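You operate a simulated robot arm through the tools that you are given. There is no shell and no other tool.

You are at the controls of a simulated robot arm. One attempt, no reset.

JOB
Get the press ready as the job ticket says.
Fine: guard shut, switch on, heat and gap as on the ticket; wait for the green lamp.

Only the result counts: the job must be done as asked and must still hold three seconds after the hand-in. Knocking over, shifting, dropping, spilling or breaking anything else fails it.

ROBOT AND FRAMES
A 7-joint arm with a fingered hand, fixed in place. Base frame: the origin is on the floor under the middle of its stand, x ahead of it, y to its left, z up. Lengths are in mm, angles in rad, forces in N, time in s.
With the tool pointing down near the work surface it reaches from about 280 to 480 mm from the base axis. Its first joint turns from -2.897 to 2.897 rad. Payload 3.4 kg.
Tool frame: the origin (TCP) lies between the finger pads and is the grasp point; the fingertips stand 25 mm ahead of it; z points along the fingers, y is the line along which they close. The gripper opens to 88 mm; its body begins 29 mm behind the TCP. The gripper is a hand of 3 fingers: y runs from the thumb to the fingers, the wrist lies at [-13, -106, -174] in the tool frame.
Orientation is that of the tool frame in the base frame, as a unit quaternion [w, x, y, z]. With the fingers straight down and the wrist toward the robot, the tool's x, y and z point along [0, 1, 0], [1, 0, 0] and [0, 0, -1] of the base frame.

CONTROLS
- The arm moves only by the tool servo_tool. Its argument "commands" is one flat list of numbers, 6 for each row, row after row: the shift along the tool's x, y, z in units of 40 mm (1.0 is 40 mm), then the turn, a rotation vector about the tool's x, y, z in units of 8 degrees (1.0 is 8 degrees). In form: [x, y, z, rx, ry, rz, x, y, z, rx, ry, rz, ...]. A call has 1 to 20 rows; each row shifts and turns the commanded pose from where the row before left it, along the tool's axes as they then stand. A call with a number of a shift or a turn outside -1 to 1 is refused whole. Each row takes 0.2 s and may step no farther than 50 mm and 0.15 rad from the row before; otherwise, the whole call is refused. A pose out of reach is approached as far as the arm can. The call stops where the force on the tool passes 60 N (or 10 N more than at its start, if that is more) or the arm is blocked; 0.2 s more then pass. In this call time passes only in rows, and 0.2 s behind the last. It gives the time, the measured TCP pose, the force on the tool (base axes), the opening and the grip force at its end, in the units of the frame above (readings bear some noise), with the torque about the TCP (base axes, N m) and any sound that the robot's microphone picked up.
- Cameras (640 x 400 px; columns grow to the right, rows downward): "scene" is fixed at [47.2, 493, 1678.4]; the picture's right is [-0.55, -0.83, 0.00], its down [-0.76, 0.51, -0.40] and it looks along [0.33, -0.22, -0.92] (base axes); focal length 214 px, centre (320, 200). "wrist" rides on the gripper at [58, -85, -99] in the tool frame; the picture's right is [-0.67, 0.35, -0.66], its down [-0.69, -0.63, 0.37] and it looks along [-0.28, 0.69, 0.66] (tool axes); focal length 261 px, centre (320, 200). There is no depth. A picture from a camera that has moved, and an enlarged one, comes with that camera's place and axes in the base frame and with its lens. The place of the scene camera against the robot may be out by one fixed shift of up to 12 mm in any direction.
- capture(camera): a new picture of that camera. It takes no simulated time.
- move_column(by): slides the trunk up (or, below 0, down) by that many mm; the arm rides with it, the base frame stays. It gives what a move gives, with no picture.
- set_fingers(index, middle, thumb_bend, thumb_turn): sets how far each is bent, from 0 (flat) to 1 (curled in); at 0.3 the hand is open as for a grip, at 0.7 the pads meet at the TCP. One left out holds its place. A second passes; each finger stops where it meets its share of the squeeze, and holds until it gets a number again. It is the only way to open and close the hand. It gives what a move gives, with no picture; readings hold the bend of each and the force on the fingers (four entries, about 0 where the hand has none), thumb and palm. thumb_turn goes from beside the hand (0) to across from the fingers (1), as for a grip.
- zoom(camera, box): a new picture of the part [left, top, right, bottom] of that camera's present view, enlarged. It takes no simulated time.
- job_done(): hands the job in; it is judged then, once.

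Nothing tells you positions but the pictures and the camera data. Unless the task says otherwise, let go and move clear before handing in.

The tools are called after ">>>" as name(argument=value, ...) on one line, values as JSON. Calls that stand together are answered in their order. servo_tool: Moves the arm, as the interface text tells. Its arguments: {"type":"object","properties":{"commands":{"type":"array"}},"required":["commands"]} The other tools are called the same way: move_column (by) moves the trunk up or down; set_fingers (index, middle, thumb_bend, thumb_turn) moves the fingers one by one; capture (camera) takes a picture; zoom (camera, box) takes an enlarged picture of a part of a camera's view; job_done () hands the job in.

At the start:

```text
t: 0.0
position: [297.6, 260.0, 1362.6]
tool_rot: [-0.001, 0.708, 0.707, 0.0]
force: [-0.8, -0.4, 0.3]
torque: [0.02, 0.02, 0.0]
finger_gap: 87.7
finger_force: 0.1
shape: jaw
bend: [0.3, 0.3, 0.3, 0.98]
finger forces: [0.1, 0.1, 0.0, 0.0, 0.0, 0.0]
trunk travel left (down, up): [-514.0, 76.0]
```

scene: 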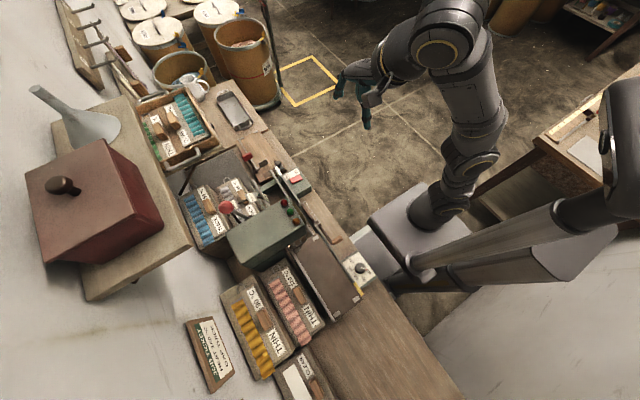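
wrist: 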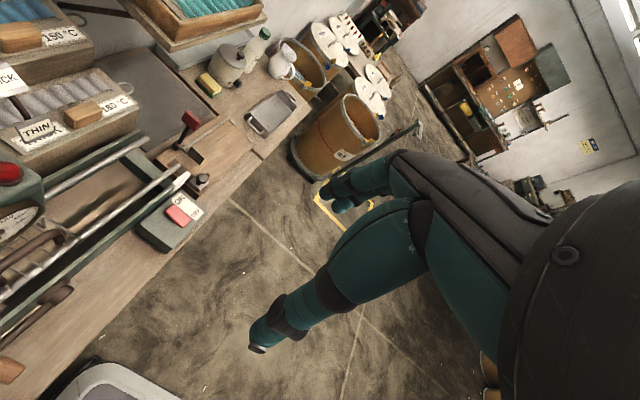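

I see a bench with a press-like machine, trays of keys/pegs, a job ticket, and switches. I'll zoom in on the details first to read the ticket and find the press controls.

>>> zoom(camera="scene", box=[180, 310, 260, 400])

>>> zoom(camera="scene", box=[170, 140, 330, 260])

>>> zoom(camera="scene", box=[220, 220, 400, 400])

>>> zoom(camera="wrist", box=[0, 0, 320, 200])

>>> zoom(camera="wrist", box=[0, 100, 240, 400])

```text
4.44 times, centred on (220, 355) of scene
camera zoom: at [47.2, 493.0, 1678.4], right [-0.55, -0.83, 0.0], down [-0.76, 0.51, -0.4], along [0.33, -0.22, -0.92], focal length 953 px, centre (764, -489)
```

zoom: 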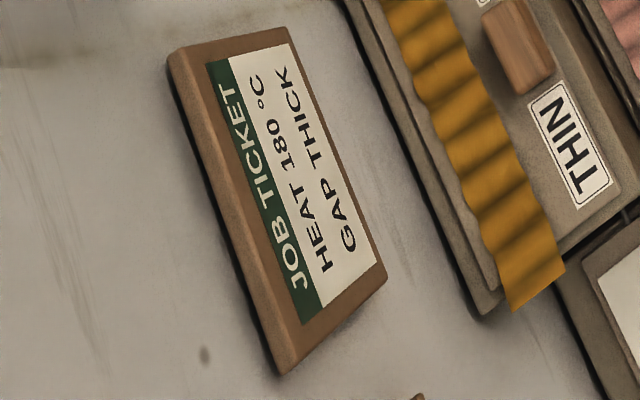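

```text
3.33 times, centred on (250, 200) of scene
camera zoom: at [47.2, 493.0, 1678.4], right [-0.55, -0.83, 0.0], down [-0.76, 0.51, -0.4], along [0.33, -0.22, -0.92], focal length 715 px, centre (553, 200)
```

zoom: 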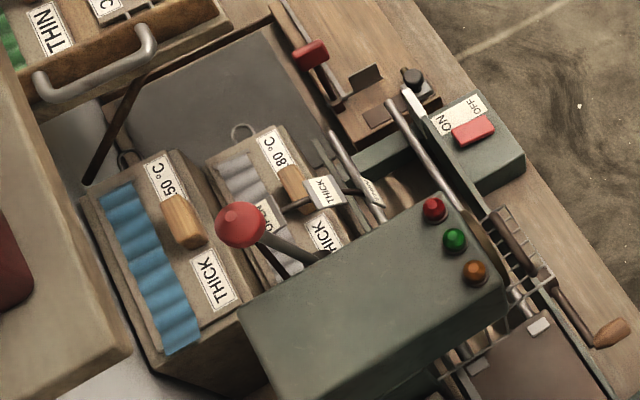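

```text
2.22 times, centred on (310, 310) of scene
camera zoom: at [47.2, 493.0, 1678.4], right [-0.55, -0.83, 0.0], down [-0.76, 0.51, -0.4], along [0.33, -0.22, -0.92], focal length 477 px, centre (342, -44)
```

zoom: 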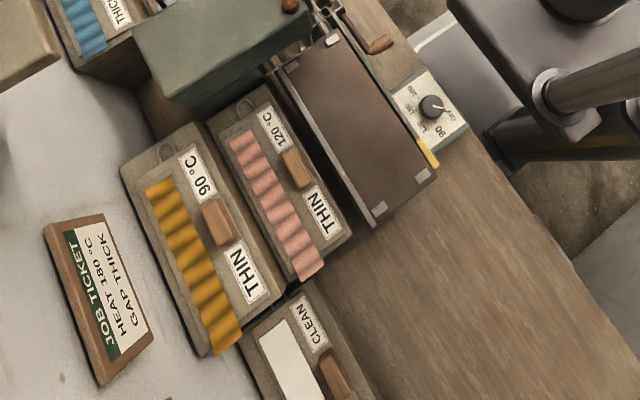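

```text
2.00 times, centred on (160, 100) of wrist
camera zoom: at [212.4, 316.5, 1462.9], right [0.35, -0.67, 0.66], down [-0.63, -0.68, -0.37], along [0.69, -0.29, -0.66], focal length 521 px, centre (640, 400)
```

zoom: 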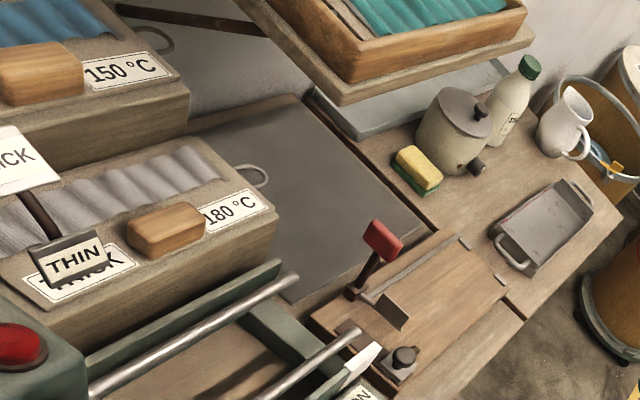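

```text
1.33 times, centred on (120, 250) of wrist
camera zoom: at [212.4, 316.5, 1462.9], right [0.35, -0.67, 0.66], down [-0.63, -0.68, -0.37], along [0.69, -0.29, -0.66], focal length 348 px, centre (587, 133)
```

zoom: 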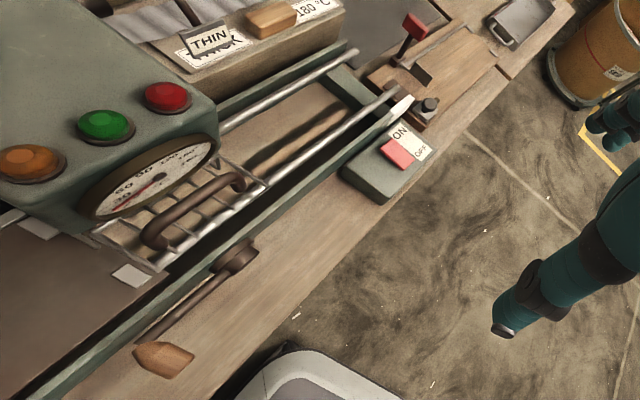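

The ticket reads HEAT 180 °C, GAP THICK. I see an ON/OFF rocker near (462, 335, 898), a heat dial near (36, 331), a gap lever with a red ball, a sliding wire guard and three lamps. I'll turn the hand to look at the press from closer viewpoints.

>>> servo_tool(commands=[0, 0, 0, 0, 0, -1, 0, 0, 0, 0, 0, -1, 0, 0, 0, 0, 0, -1, 0, 0, 0, 0, 0, -1, 0, 0, 0, 0, 0, -1, 0, 0, 0, 0, 0, -1])

>>> capture(camera="wrist")

>>> capture(camera="scene")

```text
t: 1.4
position: [296.5, 259.3, 1362.6]
tool_rot: [0.0, 0.358, 0.934, -0.001]
force: [0.8, 0.0, -0.5]
torque: [-0.01, 0.0, -0.01]
finger_gap: 87.5
finger_force: 0.0
shape: jaw
bend: [0.3, 0.3, 0.3, 0.98]
finger forces: [0.0, 0.0, 0.1, 0.0, 0.1, 0.0]
trunk travel left (down, up): [-514.0, 76.0]
```

```text
taken
camera wrist: at [197.4, 234.0, 1462.7], right [0.73, -0.19, 0.66], down [0.09, -0.93, -0.37], along [0.68, 0.33, -0.66], focal length 261 px, centre (320, 200)
```

wrist: 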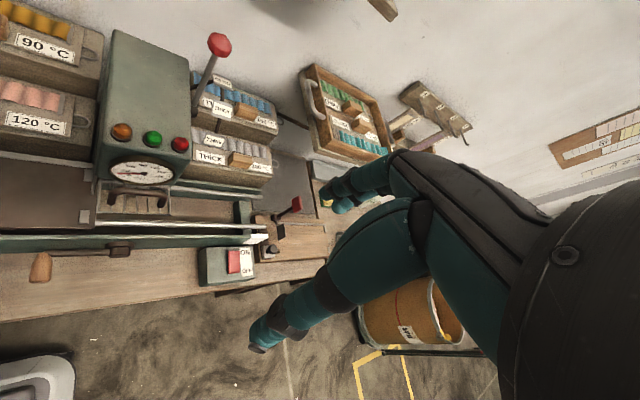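

```text
taken
```

scene: 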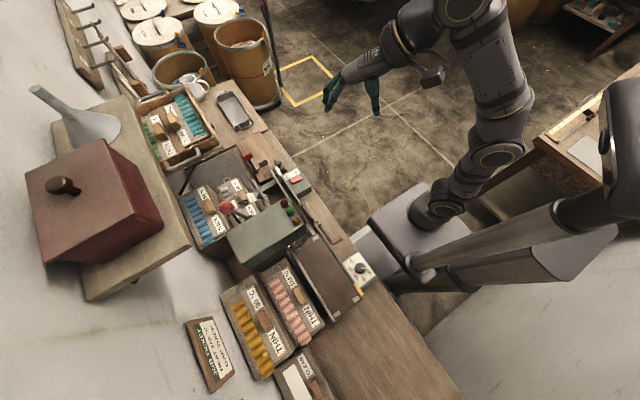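

The hand now looks toward the bench; the press head, gauge, lamps and lever are visible. I'll zoom and turn further toward +y.

>>> zoom(camera="wrist", box=[0, 20, 320, 220])

>>> zoom(camera="wrist", box=[160, 150, 340, 290])

>>> servo_tool(commands=[0, 0, 0, 0, 0, -1, 0, 0, 0, 0, 0, -1, 0, 0, 0, 0, 0, -1, 0, 0, 0, 0, 0, -1, 0, 0, 0, 0, 0, -1])

>>> capture(camera="wrist")

```text
2.00 times, centred on (160, 120) of wrist
camera zoom: at [197.4, 234.0, 1462.7], right [0.73, -0.19, 0.66], down [0.09, -0.93, -0.37], along [0.68, 0.33, -0.66], focal length 521 px, centre (640, 360)
```

zoom: 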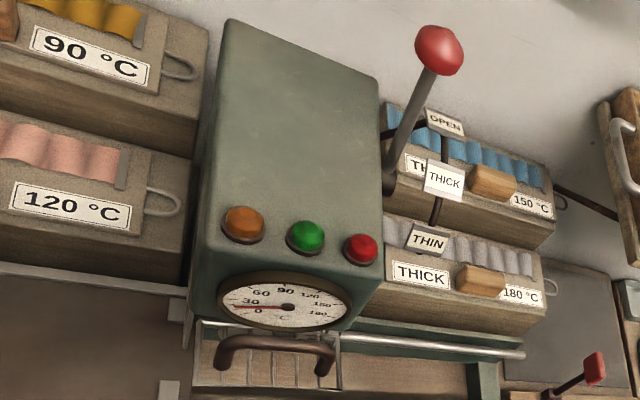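

```text
2.86 times, centred on (250, 220) of wrist
camera zoom: at [197.4, 234.0, 1462.7], right [0.73, -0.19, 0.66], down [0.09, -0.93, -0.37], along [0.68, 0.33, -0.66], focal length 745 px, centre (520, 143)
```

zoom: 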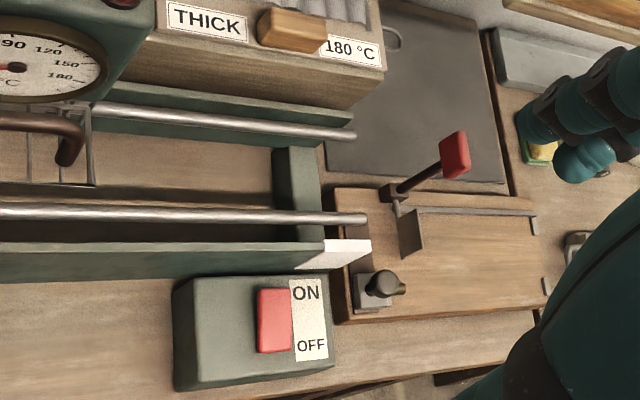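

```text
t: 2.6
position: [298.8, 257.8, 1363.0]
tool_rot: [0.0, 0.016, 1.0, 0.001]
force: [0.1, 0.6, -0.1]
torque: [0.0, 0.01, -0.01]
finger_gap: 87.7
finger_force: 0.1
shape: jaw
bend: [0.3, 0.3, 0.3, 0.98]
finger forces: [0.0, 0.0, 0.1, 0.0, 0.0, 0.0]
trunk travel left (down, up): [-514.0, 76.0]
```

```text
taken
camera wrist: at [237.0, 175.9, 1462.4], right [0.68, 0.33, 0.66], down [0.66, -0.65, -0.37], along [0.31, 0.68, -0.66], focal length 261 px, centre (320, 200)
```

wrist: 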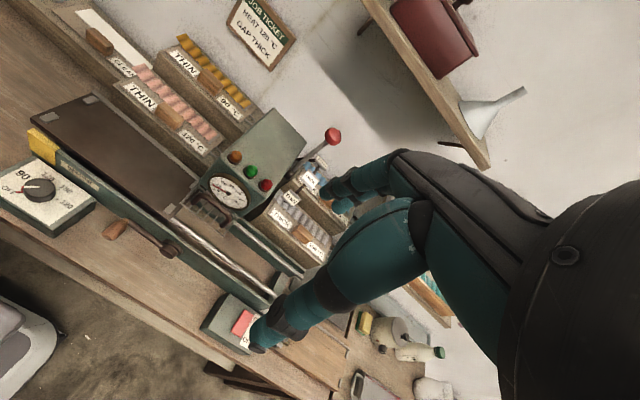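

Good view of the whole press from here. I'll zoom on the guard, the gap lever and the heat dial.

>>> zoom(camera="wrist", box=[170, 90, 350, 210])

>>> zoom(camera="wrist", box=[100, 150, 300, 300])

>>> zoom(camera="wrist", box=[0, 120, 140, 250])

>>> zoom(camera="wrist", box=[150, 170, 250, 240])

```text
3.33 times, centred on (260, 150) of wrist
camera zoom: at [237.0, 175.9, 1462.4], right [0.68, 0.33, 0.66], down [0.66, -0.65, -0.37], along [0.31, 0.68, -0.66], focal length 869 px, centre (520, 367)
```

zoom: 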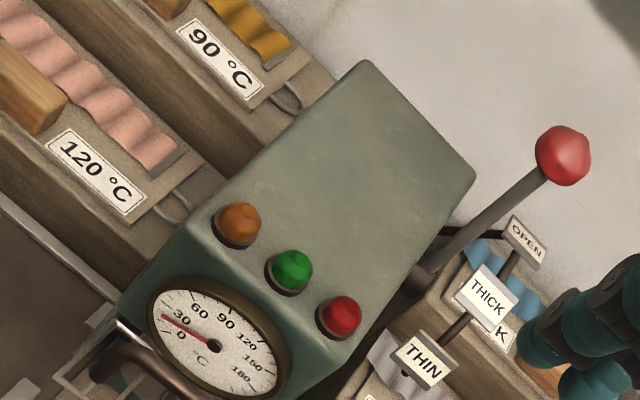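

```text
2.67 times, centred on (200, 225) of wrist
camera zoom: at [237.0, 175.9, 1462.4], right [0.68, 0.33, 0.66], down [0.66, -0.65, -0.37], along [0.31, 0.68, -0.66], focal length 695 px, centre (640, 133)
```

zoom: 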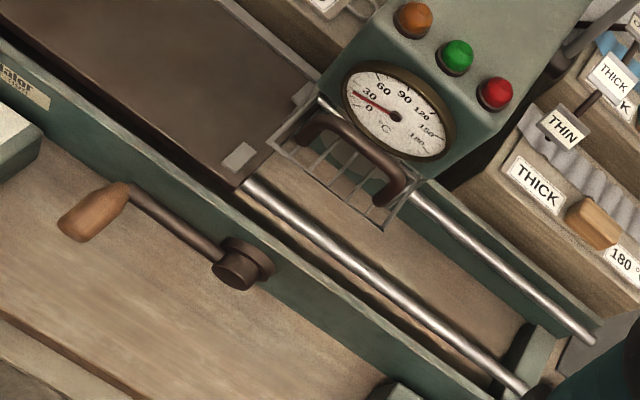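

```text
3.08 times, centred on (70, 185) of wrist
camera zoom: at [237.0, 175.9, 1462.4], right [0.68, 0.33, 0.66], down [0.66, -0.65, -0.37], along [0.31, 0.68, -0.66], focal length 802 px, centre (1089, 246)
```

zoom: 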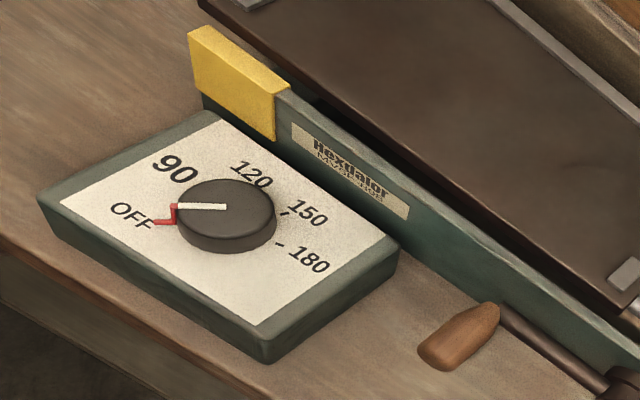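

```text
5.71 times, centred on (200, 205) of wrist
camera zoom: at [237.0, 175.9, 1462.4], right [0.68, 0.33, 0.66], down [0.66, -0.65, -0.37], along [0.31, 0.68, -0.66], focal length 1489 px, centre (1006, 171)
```

zoom: 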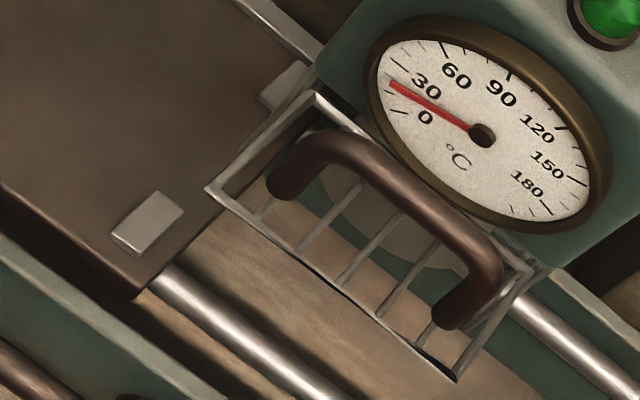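

The press geometry is clearer: the gap lever ball is near (325, 590, 1204) and stands at OPEN. The guard flap handle is near (255, 406, 1065), the switch near (466, 335, 893) and the dial near (38, 333, 880), set to OFF. I'll move the hand left and lower for a close look at the dial and guard.

>>> servo_tool(commands=[0.625, 0.1, 0.625, 0, 0, 0, 0.625, 0.1, 0.625, 0, 0, 0, 0.625, 0.1, 0.625, 0, 0, 0, 0.625, 0.1, 0.625, 0, 0, 0, 0.625, 0.1, 0.625, 0, 0, 0, 0.625, 0.1, 0.625, 0, 0, 0, 0.625, 0.1, 0.625, 0, 0, 0, 0.625, 0.1, 0.625, 0, 0, 0])

>>> capture(camera="wrist")

>>> capture(camera="scene")

```text
t: 4.4
position: [98.7, 297.6, 1162.1]
tool_rot: [0.001, 0.018, 1.0, 0.001]
force: [-0.3, 0.5, -0.4]
torque: [-0.03, -0.02, 0.0]
finger_gap: 87.5
finger_force: 0.0
shape: jaw
bend: [0.3, 0.3, 0.3, 0.98]
finger forces: [0.0, 0.1, 0.0, 0.1, 0.0, 0.1]
trunk travel left (down, up): [-514.0, 76.0]
```

```text
taken
camera wrist: at [36.8, 214.5, 1263.0], right [0.68, 0.32, 0.66], down [0.66, -0.65, -0.37], along [0.31, 0.68, -0.66], focal length 261 px, centre (320, 200)
```

wrist: 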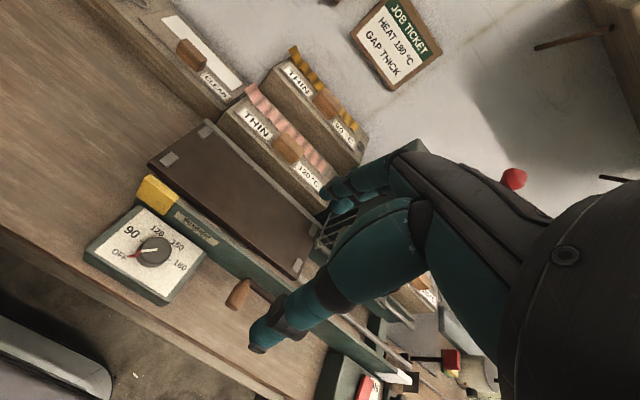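

```text
taken
```

scene: 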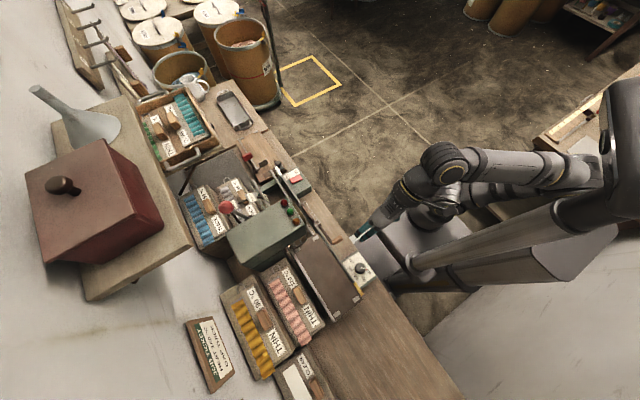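

>>> zoom(camera="wrist", box=[70, 165, 230, 315])

>>> zoom(camera="scene", box=[320, 200, 400, 300])

>>> zoom(camera="wrist", box=[240, 160, 440, 380])

```text
2.67 times, centred on (150, 240) of wrist
camera zoom: at [36.8, 214.5, 1263.0], right [0.68, 0.32, 0.66], down [0.66, -0.65, -0.37], along [0.31, 0.68, -0.66], focal length 695 px, centre (773, 93)
```

zoom: 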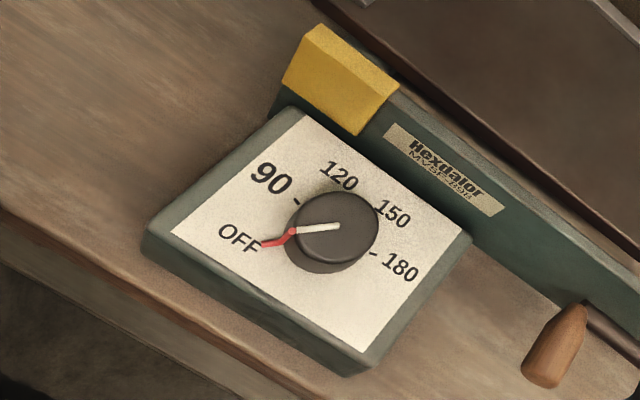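

```text
4.00 times, centred on (360, 250) of scene
camera zoom: at [47.2, 493.0, 1678.4], right [-0.55, -0.83, 0.0], down [-0.76, 0.51, -0.4], along [0.33, -0.22, -0.92], focal length 858 px, centre (160, 0)
```

zoom: 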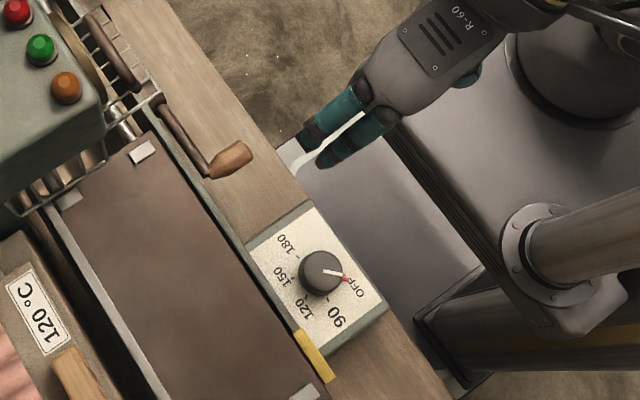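

```text
1.82 times, centred on (340, 270) of wrist
camera zoom: at [36.8, 214.5, 1263.0], right [0.68, 0.32, 0.66], down [0.66, -0.65, -0.37], along [0.31, 0.68, -0.66], focal length 474 px, centre (284, 73)
```

zoom: 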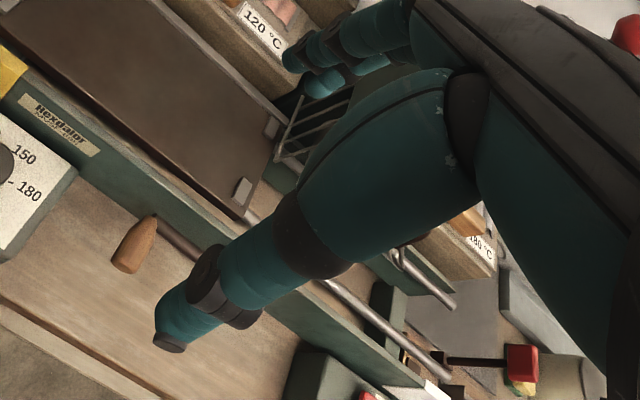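

The dial plate reads OFF, 90, 120, 150, 180 clockwise, with the pointer at OFF. I'll zoom in more tightly for exact angles.

>>> zoom(camera="scene", box=[345, 250, 377, 285])

>>> zoom(camera="wrist", box=[110, 205, 200, 295])

>>> zoom(camera="scene", box=[205, 180, 305, 240])

>>> zoom(camera="scene", box=[290, 200, 370, 260])

```text
11.43 times, centred on (361, 268) of scene
camera zoom: at [47.2, 493.0, 1678.4], right [-0.55, -0.83, 0.0], down [-0.76, 0.51, -0.4], along [0.33, -0.22, -0.92], focal length 2451 px, centre (-149, -571)
```

zoom: 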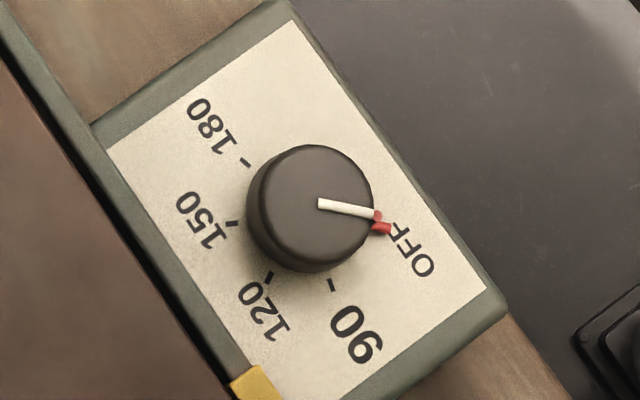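

```text
4.44 times, centred on (155, 250) of wrist
camera zoom: at [36.8, 214.5, 1263.0], right [0.68, 0.32, 0.66], down [0.66, -0.65, -0.37], along [0.31, 0.68, -0.66], focal length 1158 px, centre (1053, -22)
```

zoom: 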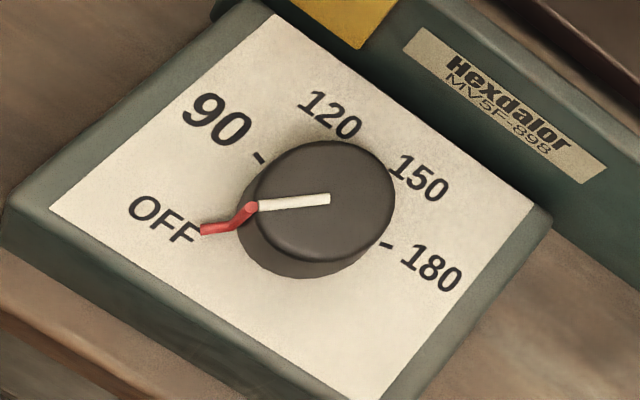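

```text
6.40 times, centred on (255, 210) of scene
camera zoom: at [47.2, 493.0, 1678.4], right [-0.55, -0.83, 0.0], down [-0.76, 0.51, -0.4], along [0.33, -0.22, -0.92], focal length 1373 px, centre (736, 136)
```

zoom: 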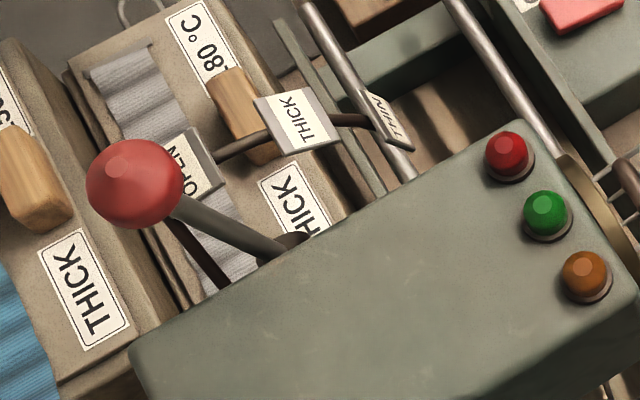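

```text
6.67 times, centred on (330, 230) of scene
camera zoom: at [47.2, 493.0, 1678.4], right [-0.55, -0.83, 0.0], down [-0.76, 0.51, -0.4], along [0.33, -0.22, -0.92], focal length 1430 px, centre (253, 0)
```

zoom: 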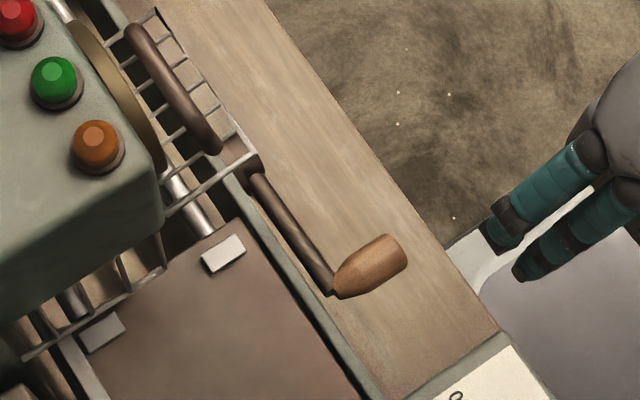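

The dial turns clockwise about 210° from OFF to 180. The guard looks like a mesh flap hinged under the gauge and sticking out horizontally, so I'll move to a lower viewpoint in front of the press to check its hinge and shape.

>>> servo_tool(commands=[-0.82, -0.194, 0.194, 0, 0, 0, -0.82, -0.194, 0.194, 0, 0, 0, -0.82, -0.194, 0.194, 0, 0, 0, -0.82, -0.194, 0.194, 0, 0, 0, -0.82, -0.194, 0.194, 0, 0, 0, -0.82, -0.194, 0.194, 0, 0, 0, -0.82, -0.194, 0.194, 0, 0, 0, -0.82, -0.194, 0.194, 0, 0, 0])

>>> capture(camera="wrist")

>>> capture(camera="scene")

```text
t: 6.2
position: [359.8, 227.4, 1100.3]
tool_rot: [0.0, 0.018, 1.0, 0.0]
force: [0.7, -0.5, -0.7]
torque: [-0.03, 0.01, -0.01]
finger_gap: 87.9
finger_force: 0.1
shape: jaw
bend: [0.3, 0.3, 0.3, 0.98]
finger forces: [0.1, 0.1, 0.0, 0.0, 0.0, 0.0]
trunk travel left (down, up): [-514.0, 76.0]
```

```text
taken
camera wrist: at [298.7, 143.2, 1200.3], right [0.68, 0.32, 0.66], down [0.66, -0.65, -0.37], along [0.31, 0.68, -0.66], focal length 261 px, centre (320, 200)
```

wrist: 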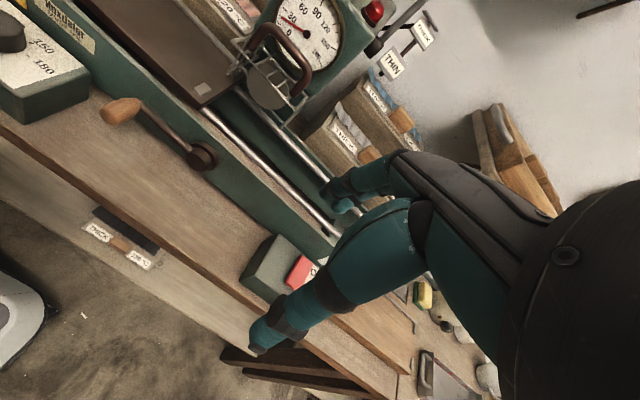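

```text
taken
```

scene: 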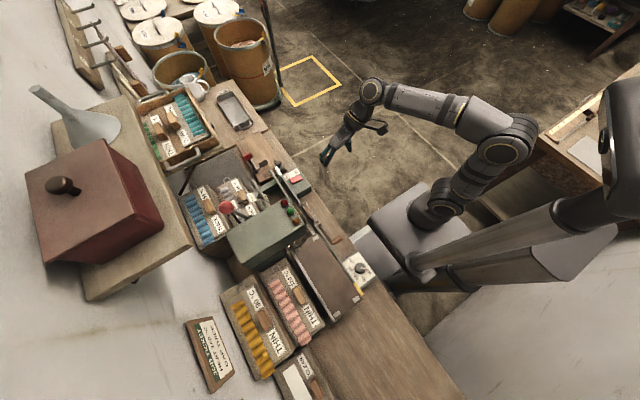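

>>> zoom(camera="wrist", box=[200, 0, 360, 140])

>>> zoom(camera="wrist", box=[340, 0, 460, 110])

>>> zoom(camera="wrist", box=[60, 180, 190, 290])

>>> zoom(camera="wrist", box=[220, 200, 360, 320])

```text
2.86 times, centred on (280, 70) of wrist
camera zoom: at [298.7, 143.2, 1200.3], right [0.68, 0.32, 0.66], down [0.66, -0.65, -0.37], along [0.31, 0.68, -0.66], focal length 745 px, centre (434, 571)
```

zoom: 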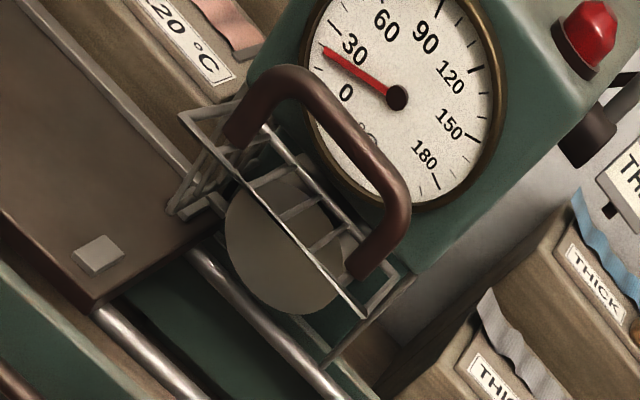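

```text
3.64 times, centred on (400, 55) of wrist
camera zoom: at [298.7, 143.2, 1200.3], right [0.68, 0.32, 0.66], down [0.66, -0.65, -0.37], along [0.31, 0.68, -0.66], focal length 948 px, centre (29, 727)
```

zoom: 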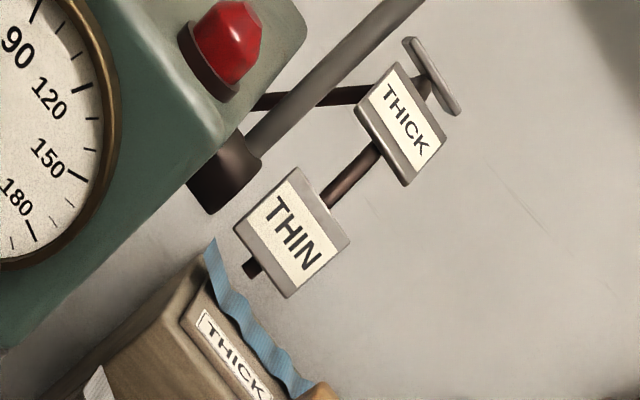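

```text
3.64 times, centred on (125, 235) of wrist
camera zoom: at [298.7, 143.2, 1200.3], right [0.68, 0.32, 0.66], down [0.66, -0.65, -0.37], along [0.31, 0.68, -0.66], focal length 948 px, centre (1029, 73)
```

zoom: 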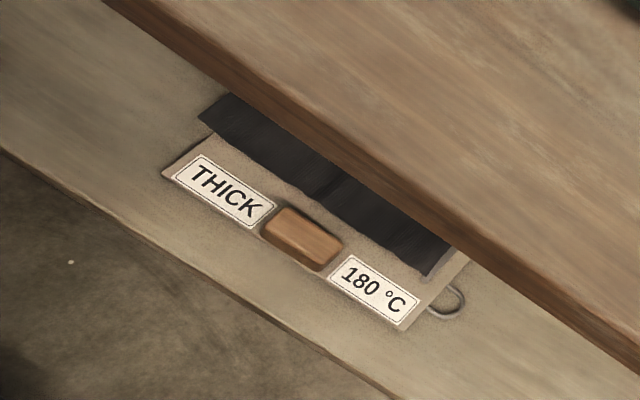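

```text
3.33 times, centred on (290, 260) of wrist
camera zoom: at [298.7, 143.2, 1200.3], right [0.68, 0.32, 0.66], down [0.66, -0.65, -0.37], along [0.31, 0.68, -0.66], focal length 869 px, centre (420, 0)
```

zoom: 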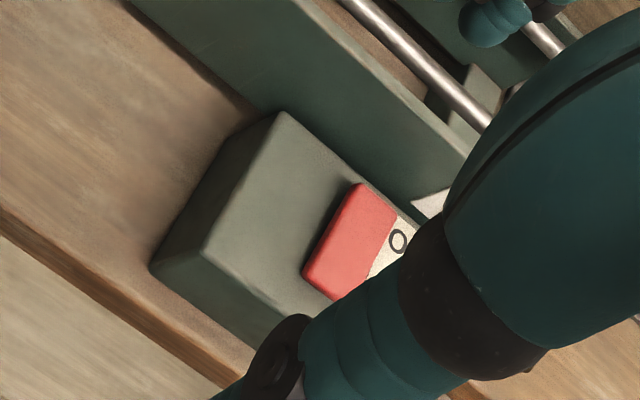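

The guard seems to be a small cage with side wings. I'll zoom in harder on it to understand how it is hinged.

>>> zoom(camera="wrist", box=[235, 20, 310, 100])

>>> zoom(camera="scene", box=[285, 195, 325, 235])

>>> zoom(camera="scene", box=[255, 235, 300, 270])

```text
5.00 times, centred on (272, 60) of wrist
camera zoom: at [298.7, 143.2, 1200.3], right [0.68, 0.32, 0.66], down [0.66, -0.65, -0.37], along [0.31, 0.68, -0.66], focal length 1303 px, centre (558, 900)
```

zoom: 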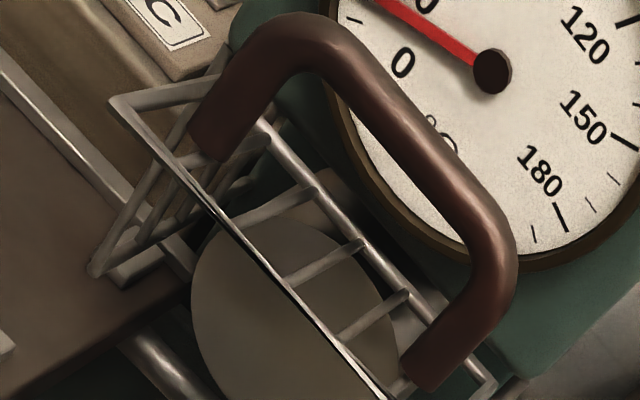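

```text
10.00 times, centred on (305, 215) of scene
camera zoom: at [47.2, 493.0, 1678.4], right [-0.55, -0.83, 0.0], down [-0.76, 0.51, -0.4], along [0.33, -0.22, -0.92], focal length 2145 px, centre (470, 50)
```

zoom: 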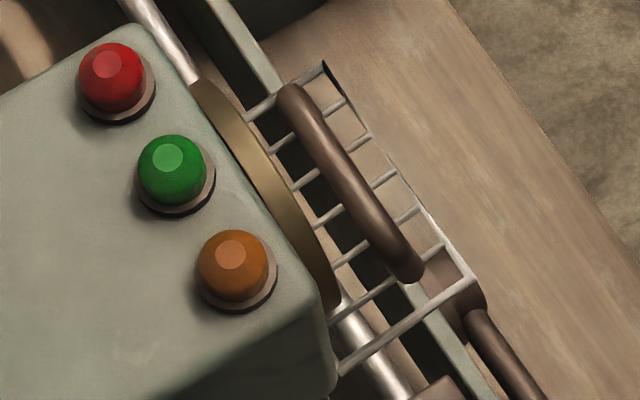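

```text
11.43 times, centred on (278, 252) of scene
camera zoom: at [47.2, 493.0, 1678.4], right [-0.55, -0.83, 0.0], down [-0.76, 0.51, -0.4], along [0.33, -0.22, -0.92], focal length 2451 px, centre (806, -400)
```

zoom: 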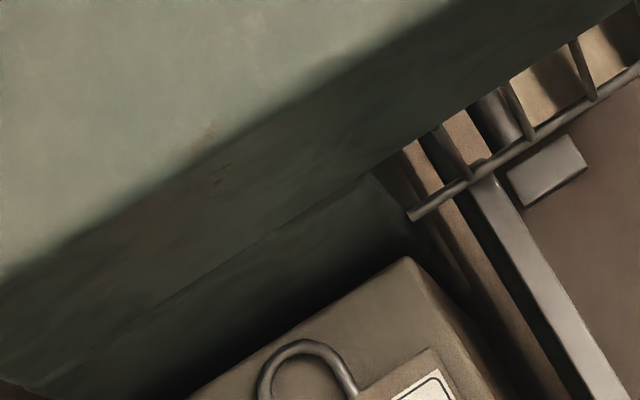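

I'll tilt the hand 45° so the camera looks horizontally at the guard from the front.

>>> servo_tool(commands=[0, 0, 0, -0.94, 0, 0, 0, 0, 0, -0.94, 0, 0, 0, 0, 0, -0.94, 0, 0, 0, 0, 0, -0.94, 0, 0, 0, 0, 0, -0.94, 0, 0, 0, 0, 0, -0.94, 0, 0])

>>> capture(camera="wrist")

>>> capture(camera="scene")

```text
t: 7.6
position: [359.4, 225.9, 1100.1]
tool_rot: [0.007, 0.016, 0.923, 0.385]
force: [0.7, -0.1, 1.6]
torque: [-0.02, 0.03, 0.02]
finger_gap: 87.9
finger_force: 0.0
shape: jaw
bend: [0.3, 0.3, 0.3, 0.98]
finger forces: [0.0, 0.0, 0.0, 0.1, 0.0, 0.1]
trunk travel left (down, up): [-514.0, 76.0]
```

```text
taken
camera wrist: at [296.1, 97.9, 1110.5], right [0.66, -0.24, 0.71], down [0.68, -0.21, -0.7], along [0.32, 0.95, 0.03], focal length 261 px, centre (320, 200)
```

wrist: 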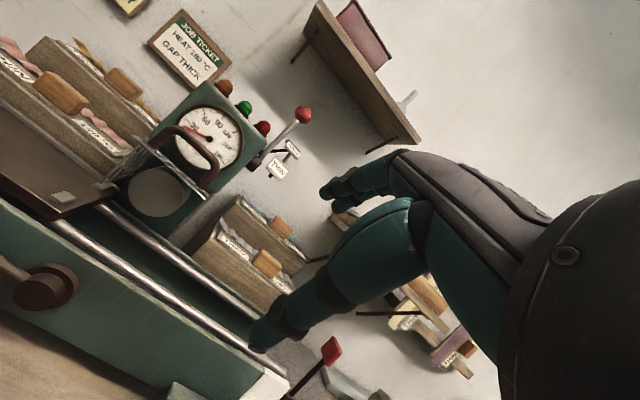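

```text
taken
```

scene: 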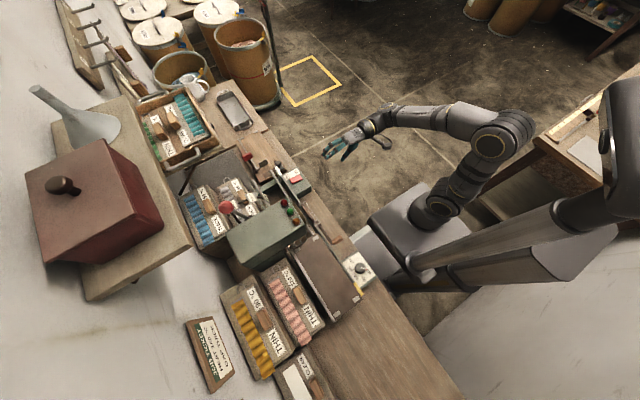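

>>> zoom(camera="wrist", box=[80, 80, 260, 240])

>>> zoom(camera="wrist", box=[225, 80, 335, 190])

>>> zoom(camera="wrist", box=[110, 115, 220, 215])

```text
2.50 times, centred on (170, 160) of wrist
camera zoom: at [296.1, 97.9, 1110.5], right [0.66, -0.24, 0.71], down [0.68, -0.21, -0.7], along [0.32, 0.95, 0.03], focal length 652 px, centre (695, 300)
```

zoom: 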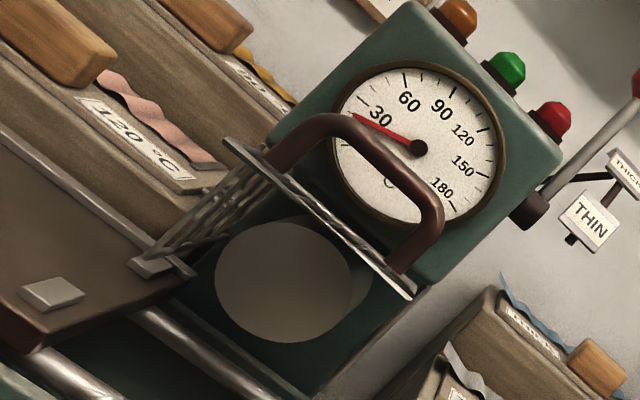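

```text
3.64 times, centred on (280, 135) of wrist
camera zoom: at [296.1, 97.9, 1110.5], right [0.66, -0.24, 0.71], down [0.68, -0.21, -0.7], along [0.32, 0.95, 0.03], focal length 948 px, centre (466, 436)
```

zoom: 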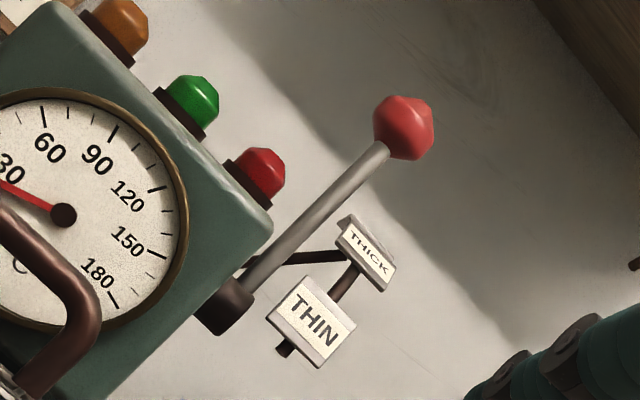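

```text
4.00 times, centred on (165, 165) of wrist
camera zoom: at [296.1, 97.9, 1110.5], right [0.66, -0.24, 0.71], down [0.68, -0.21, -0.7], along [0.32, 0.95, 0.03], focal length 1043 px, centre (940, 340)
```

zoom: 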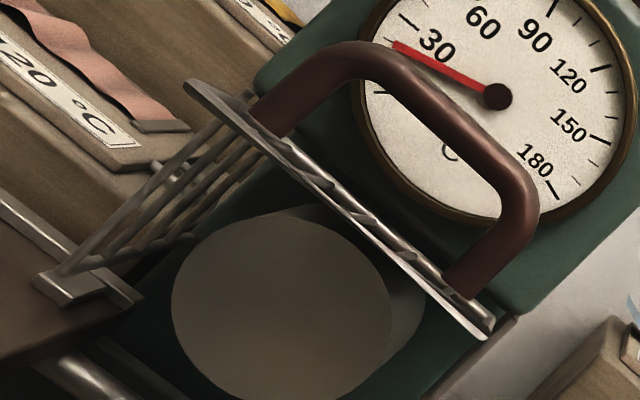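

Now it's clear: the guard flap is hinged at about (y 437, z 1026) and stands open, roughly horizontal, with its handle bar at about (256, 411, 1060). Pressing that handle down about 65 mm should swing it shut. I'll close the fingers into a beak, tilt further and move in front of and above the handle.

>>> set_fingers(index=0.7, middle=0.7, thumb_bend=0.7)

>>> servo_tool(commands=[0.65, 0.1, -0.25, -0.94, 0, 0, 0.65, 0.1, -0.25, -0.94, 0, 0, 0.65, 0.2, 0, 0, 0, 0, 0.65, 0.4, 0.3, 0, 0, 0])

>>> capture(camera="wrist")

>>> capture(camera="scene")

```text
t: 8.6
position: [359.1, 226.1, 1100.5]
tool_rot: [0.008, 0.018, 0.923, 0.383]
force: [0.4, -0.7, 0.1]
torque: [0.0, 0.01, 0.0]
finger_gap: 0.2
finger_force: 0.1
shape: fingers
bend: [0.7, 0.7, 0.7, 0.98]
finger forces: [0.1, 0.1, 0.1, 0.0, 0.0, 0.1]
trunk travel left (down, up): [-514.0, 76.0]
```

```text
t: 9.6
position: [265.4, 243.0, 1137.9]
tool_rot: [0.009, 0.015, 0.865, 0.501]
force: [-1.0, -0.5, -0.3]
torque: [0.02, -0.01, 0.01]
finger_gap: 0.0
finger_force: 0.1
shape: fingers
bend: [0.7, 0.7, 0.7, 0.98]
finger forces: [0.0, 0.0, 0.1, 0.1, 0.0, 0.0]
out of reach, approached as far as the arm can: row 4
trunk travel left (down, up): [-514.0, 76.0]
```

```text
taken
camera wrist: at [203.1, 116.9, 1114.6], right [0.66, -0.42, 0.63], down [0.69, -0.02, -0.73], along [0.32, 0.91, 0.27], focal length 261 px, centre (320, 200)
```

wrist: 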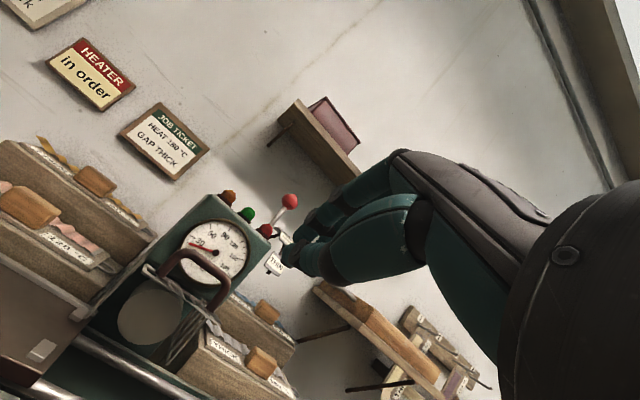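

```text
taken
```

scene: 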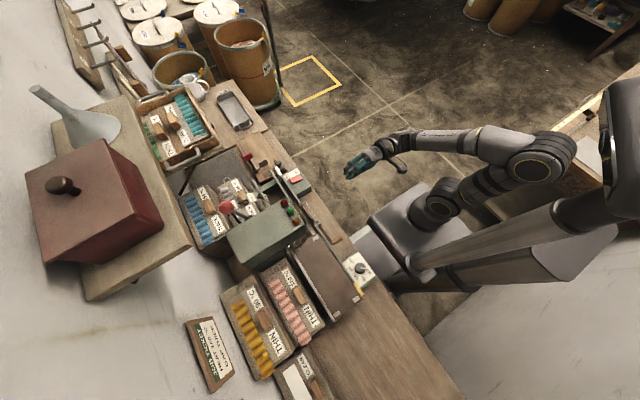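

The arm is nearly folded at this spot, so I'll move outward toward the handle in two stages.

>>> servo_tool(commands=[0.1, 0.31, 0.75, 0, 0, 0, 0.1, 0.31, 0.75, 0, 0, 0, 0.1, 0.31, 0.75, 0, 0, 0])

>>> capture(camera="wrist")

>>> zoom(camera="scene", box=[280, 130, 400, 250])

```text
t: 10.4
position: [258.4, 341.7, 1125.9]
tool_rot: [0.008, 0.015, 0.865, 0.502]
force: [0.4, -1.0, 0.1]
torque: [-0.01, 0.0, 0.03]
finger_gap: 0.1
finger_force: 0.0
shape: fingers
bend: [0.7, 0.7, 0.7, 0.98]
finger forces: [0.1, 0.0, 0.0, 0.0, 0.0, 0.0]
trunk travel left (down, up): [-514.0, 76.0]
```

```text
taken
camera wrist: at [195.1, 215.0, 1102.8], right [0.66, -0.42, 0.63], down [0.68, -0.02, -0.73], along [0.32, 0.91, 0.27], focal length 261 px, centre (320, 200)
```

wrist: 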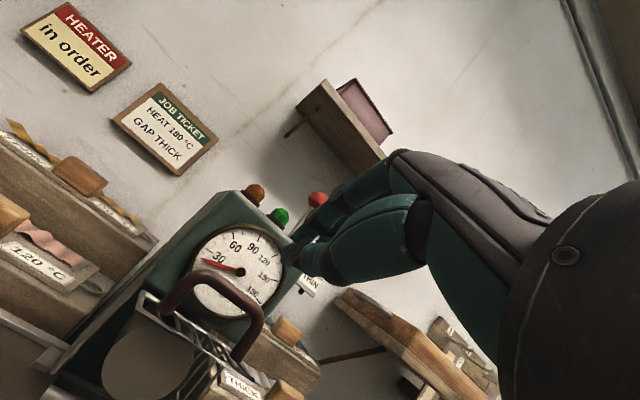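

```text
3.33 times, centred on (340, 190) of scene
camera zoom: at [47.2, 493.0, 1678.4], right [-0.55, -0.83, 0.0], down [-0.76, 0.51, -0.4], along [0.33, -0.22, -0.92], focal length 715 px, centre (253, 233)
```

zoom: 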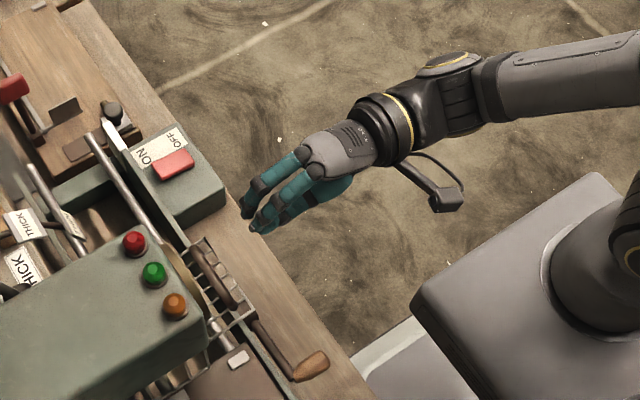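

The scene picture confirms the handle estimate, with a camera shift of roughly −13 mm in y. Next I'll advance above the handle bar.

>>> servo_tool(commands=[0.05, 0.16, 0.62, 0, 0, 0, 0.05, 0.16, 0.62, 0, 0, 0])

>>> capture(camera="wrist")

>>> zoom(camera="scene", box=[280, 170, 350, 240])

```text
t: 11.0
position: [254.7, 391.7, 1112.5]
tool_rot: [0.009, 0.015, 0.865, 0.502]
force: [-1.2, 0.7, 0.5]
torque: [0.03, -0.02, 0.03]
finger_gap: 0.0
finger_force: 0.0
shape: fingers
bend: [0.7, 0.7, 0.7, 0.98]
finger forces: [0.1, 0.0, 0.0, 0.0, 0.1, 0.0]
trunk travel left (down, up): [-514.0, 76.0]
```

```text
taken
camera wrist: at [192.6, 264.7, 1089.0], right [0.66, -0.42, 0.63], down [0.69, -0.02, -0.73], along [0.32, 0.91, 0.27], focal length 261 px, centre (320, 200)
```

wrist: 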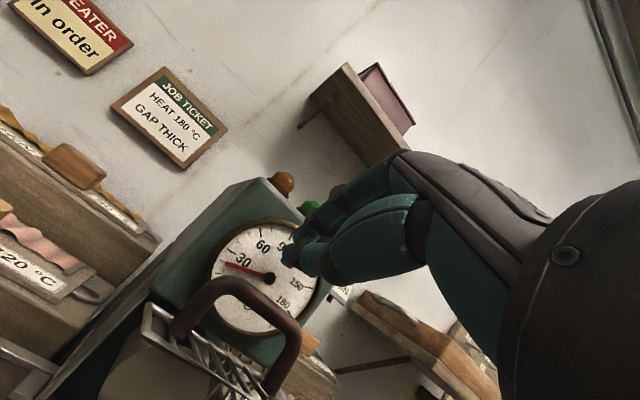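

```text
5.71 times, centred on (315, 205) of scene
camera zoom: at [47.2, 493.0, 1678.4], right [-0.55, -0.83, 0.0], down [-0.76, 0.51, -0.4], along [0.33, -0.22, -0.92], focal length 1226 px, centre (349, 171)
```

zoom: 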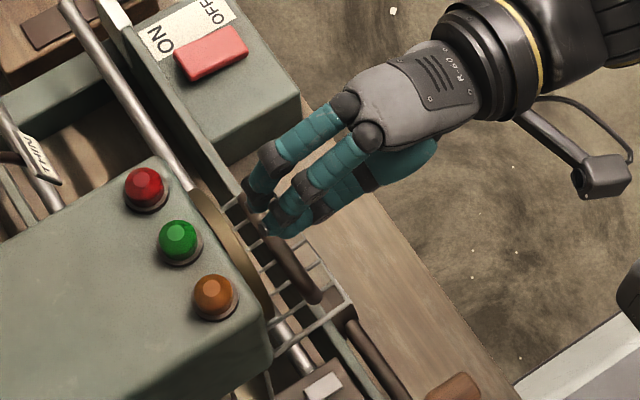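

The beak sits above the handle bar and clear of the gauge. I'll descend straight down in small steps, watching the force.

>>> servo_tool(commands=[0, -0.217, 0.124, 0, 0, 0, 0, -0.217, 0.124, 0, 0, 0, 0, -0.217, 0.124, 0, 0, 0])

>>> capture(camera="wrist")

```text
t: 11.8
position: [255.0, 389.5, 1083.1]
tool_rot: [0.01, 0.017, 0.865, 0.502]
force: [0.9, -1.4, 0.8]
torque: [0.01, 0.02, 0.03]
finger_gap: 0.5
finger_force: 0.2
shape: fingers
bend: [0.7, 0.7, 0.7, 0.98]
finger forces: [0.1, 0.1, 0.0, 0.0, 0.3, 0.0]
trunk travel left (down, up): [-514.0, 76.0]
```

```text
taken
camera wrist: at [192.6, 263.9, 1059.3], right [0.66, -0.42, 0.63], down [0.69, -0.02, -0.73], along [0.32, 0.91, 0.27], focal length 261 px, centre (320, 200)
```

wrist: 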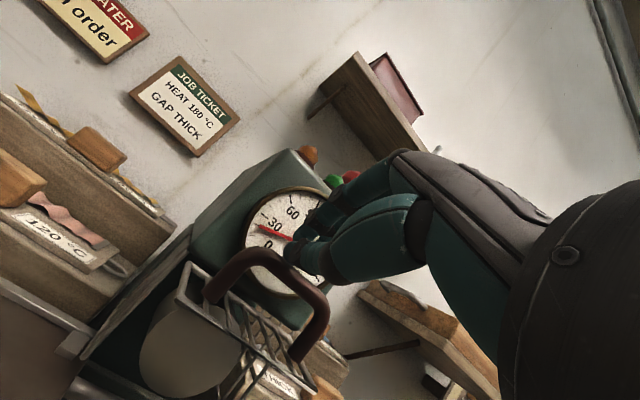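

Thumb contact is starting. I'll continue pressing down.

>>> servo_tool(commands=[0, -0.217, 0.124, 0, 0, 0, 0, -0.217, 0.124, 0, 0, 0])

>>> capture(camera="wrist")

```text
t: 12.4
position: [255.3, 391.4, 1063.5]
tool_rot: [0.008, 0.015, 0.865, 0.501]
force: [0.1, 0.5, 0.9]
torque: [0.01, -0.01, -0.02]
finger_gap: 0.1
finger_force: 0.6
shape: fingers
bend: [0.7, 0.7, 0.7, 0.98]
finger forces: [0.0, 0.0, 0.0, 0.0, 0.4, 0.0]
trunk travel left (down, up): [-514.0, 76.0]
```

```text
taken
camera wrist: at [192.9, 264.4, 1039.7], right [0.66, -0.42, 0.63], down [0.68, -0.02, -0.73], along [0.32, 0.91, 0.27], focal length 261 px, centre (320, 200)
```

wrist: 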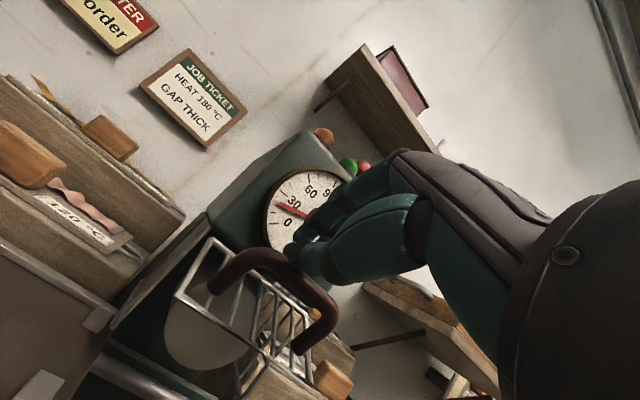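

The flap is swinging down under very light force. I'll continue downward.

>>> servo_tool(commands=[0, -0.217, 0.124, 0, 0, 0, 0, -0.217, 0.124, 0, 0, 0, 0, -0.217, 0.124, 0, 0, 0])

>>> capture(camera="wrist")

>>> zoom(camera="scene", box=[280, 170, 350, 240])

```text
t: 13.2
position: [255.6, 390.4, 1032.6]
tool_rot: [0.009, 0.015, 0.865, 0.501]
force: [-0.4, 0.9, 0.0]
torque: [0.0, 0.01, -0.02]
finger_gap: 0.1
finger_force: 0.1
shape: fingers
bend: [0.7, 0.7, 0.7, 0.98]
finger forces: [0.0, 0.0, 0.0, 0.0, 0.1, 0.0]
trunk travel left (down, up): [-514.0, 76.0]
```

```text
taken
camera wrist: at [192.4, 264.6, 1009.2], right [0.66, -0.42, 0.63], down [0.69, -0.02, -0.73], along [0.32, 0.91, 0.27], focal length 261 px, centre (320, 200)
```

wrist: 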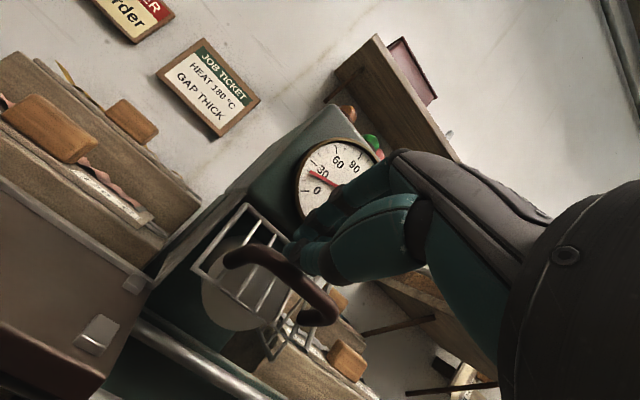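

```text
5.71 times, centred on (315, 205) of scene
camera zoom: at [47.2, 493.0, 1678.4], right [-0.55, -0.83, 0.0], down [-0.76, 0.51, -0.4], along [0.33, -0.22, -0.92], focal length 1226 px, centre (349, 171)
```

zoom: 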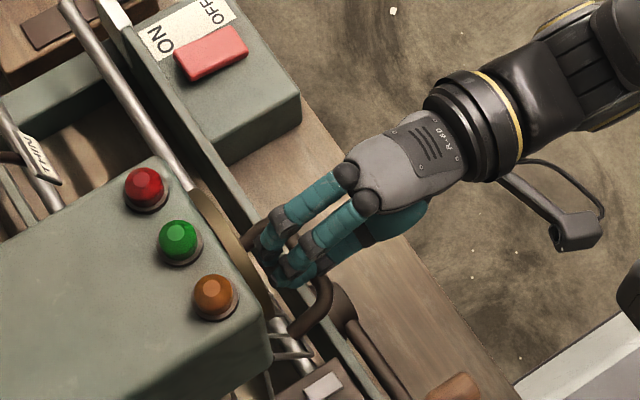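

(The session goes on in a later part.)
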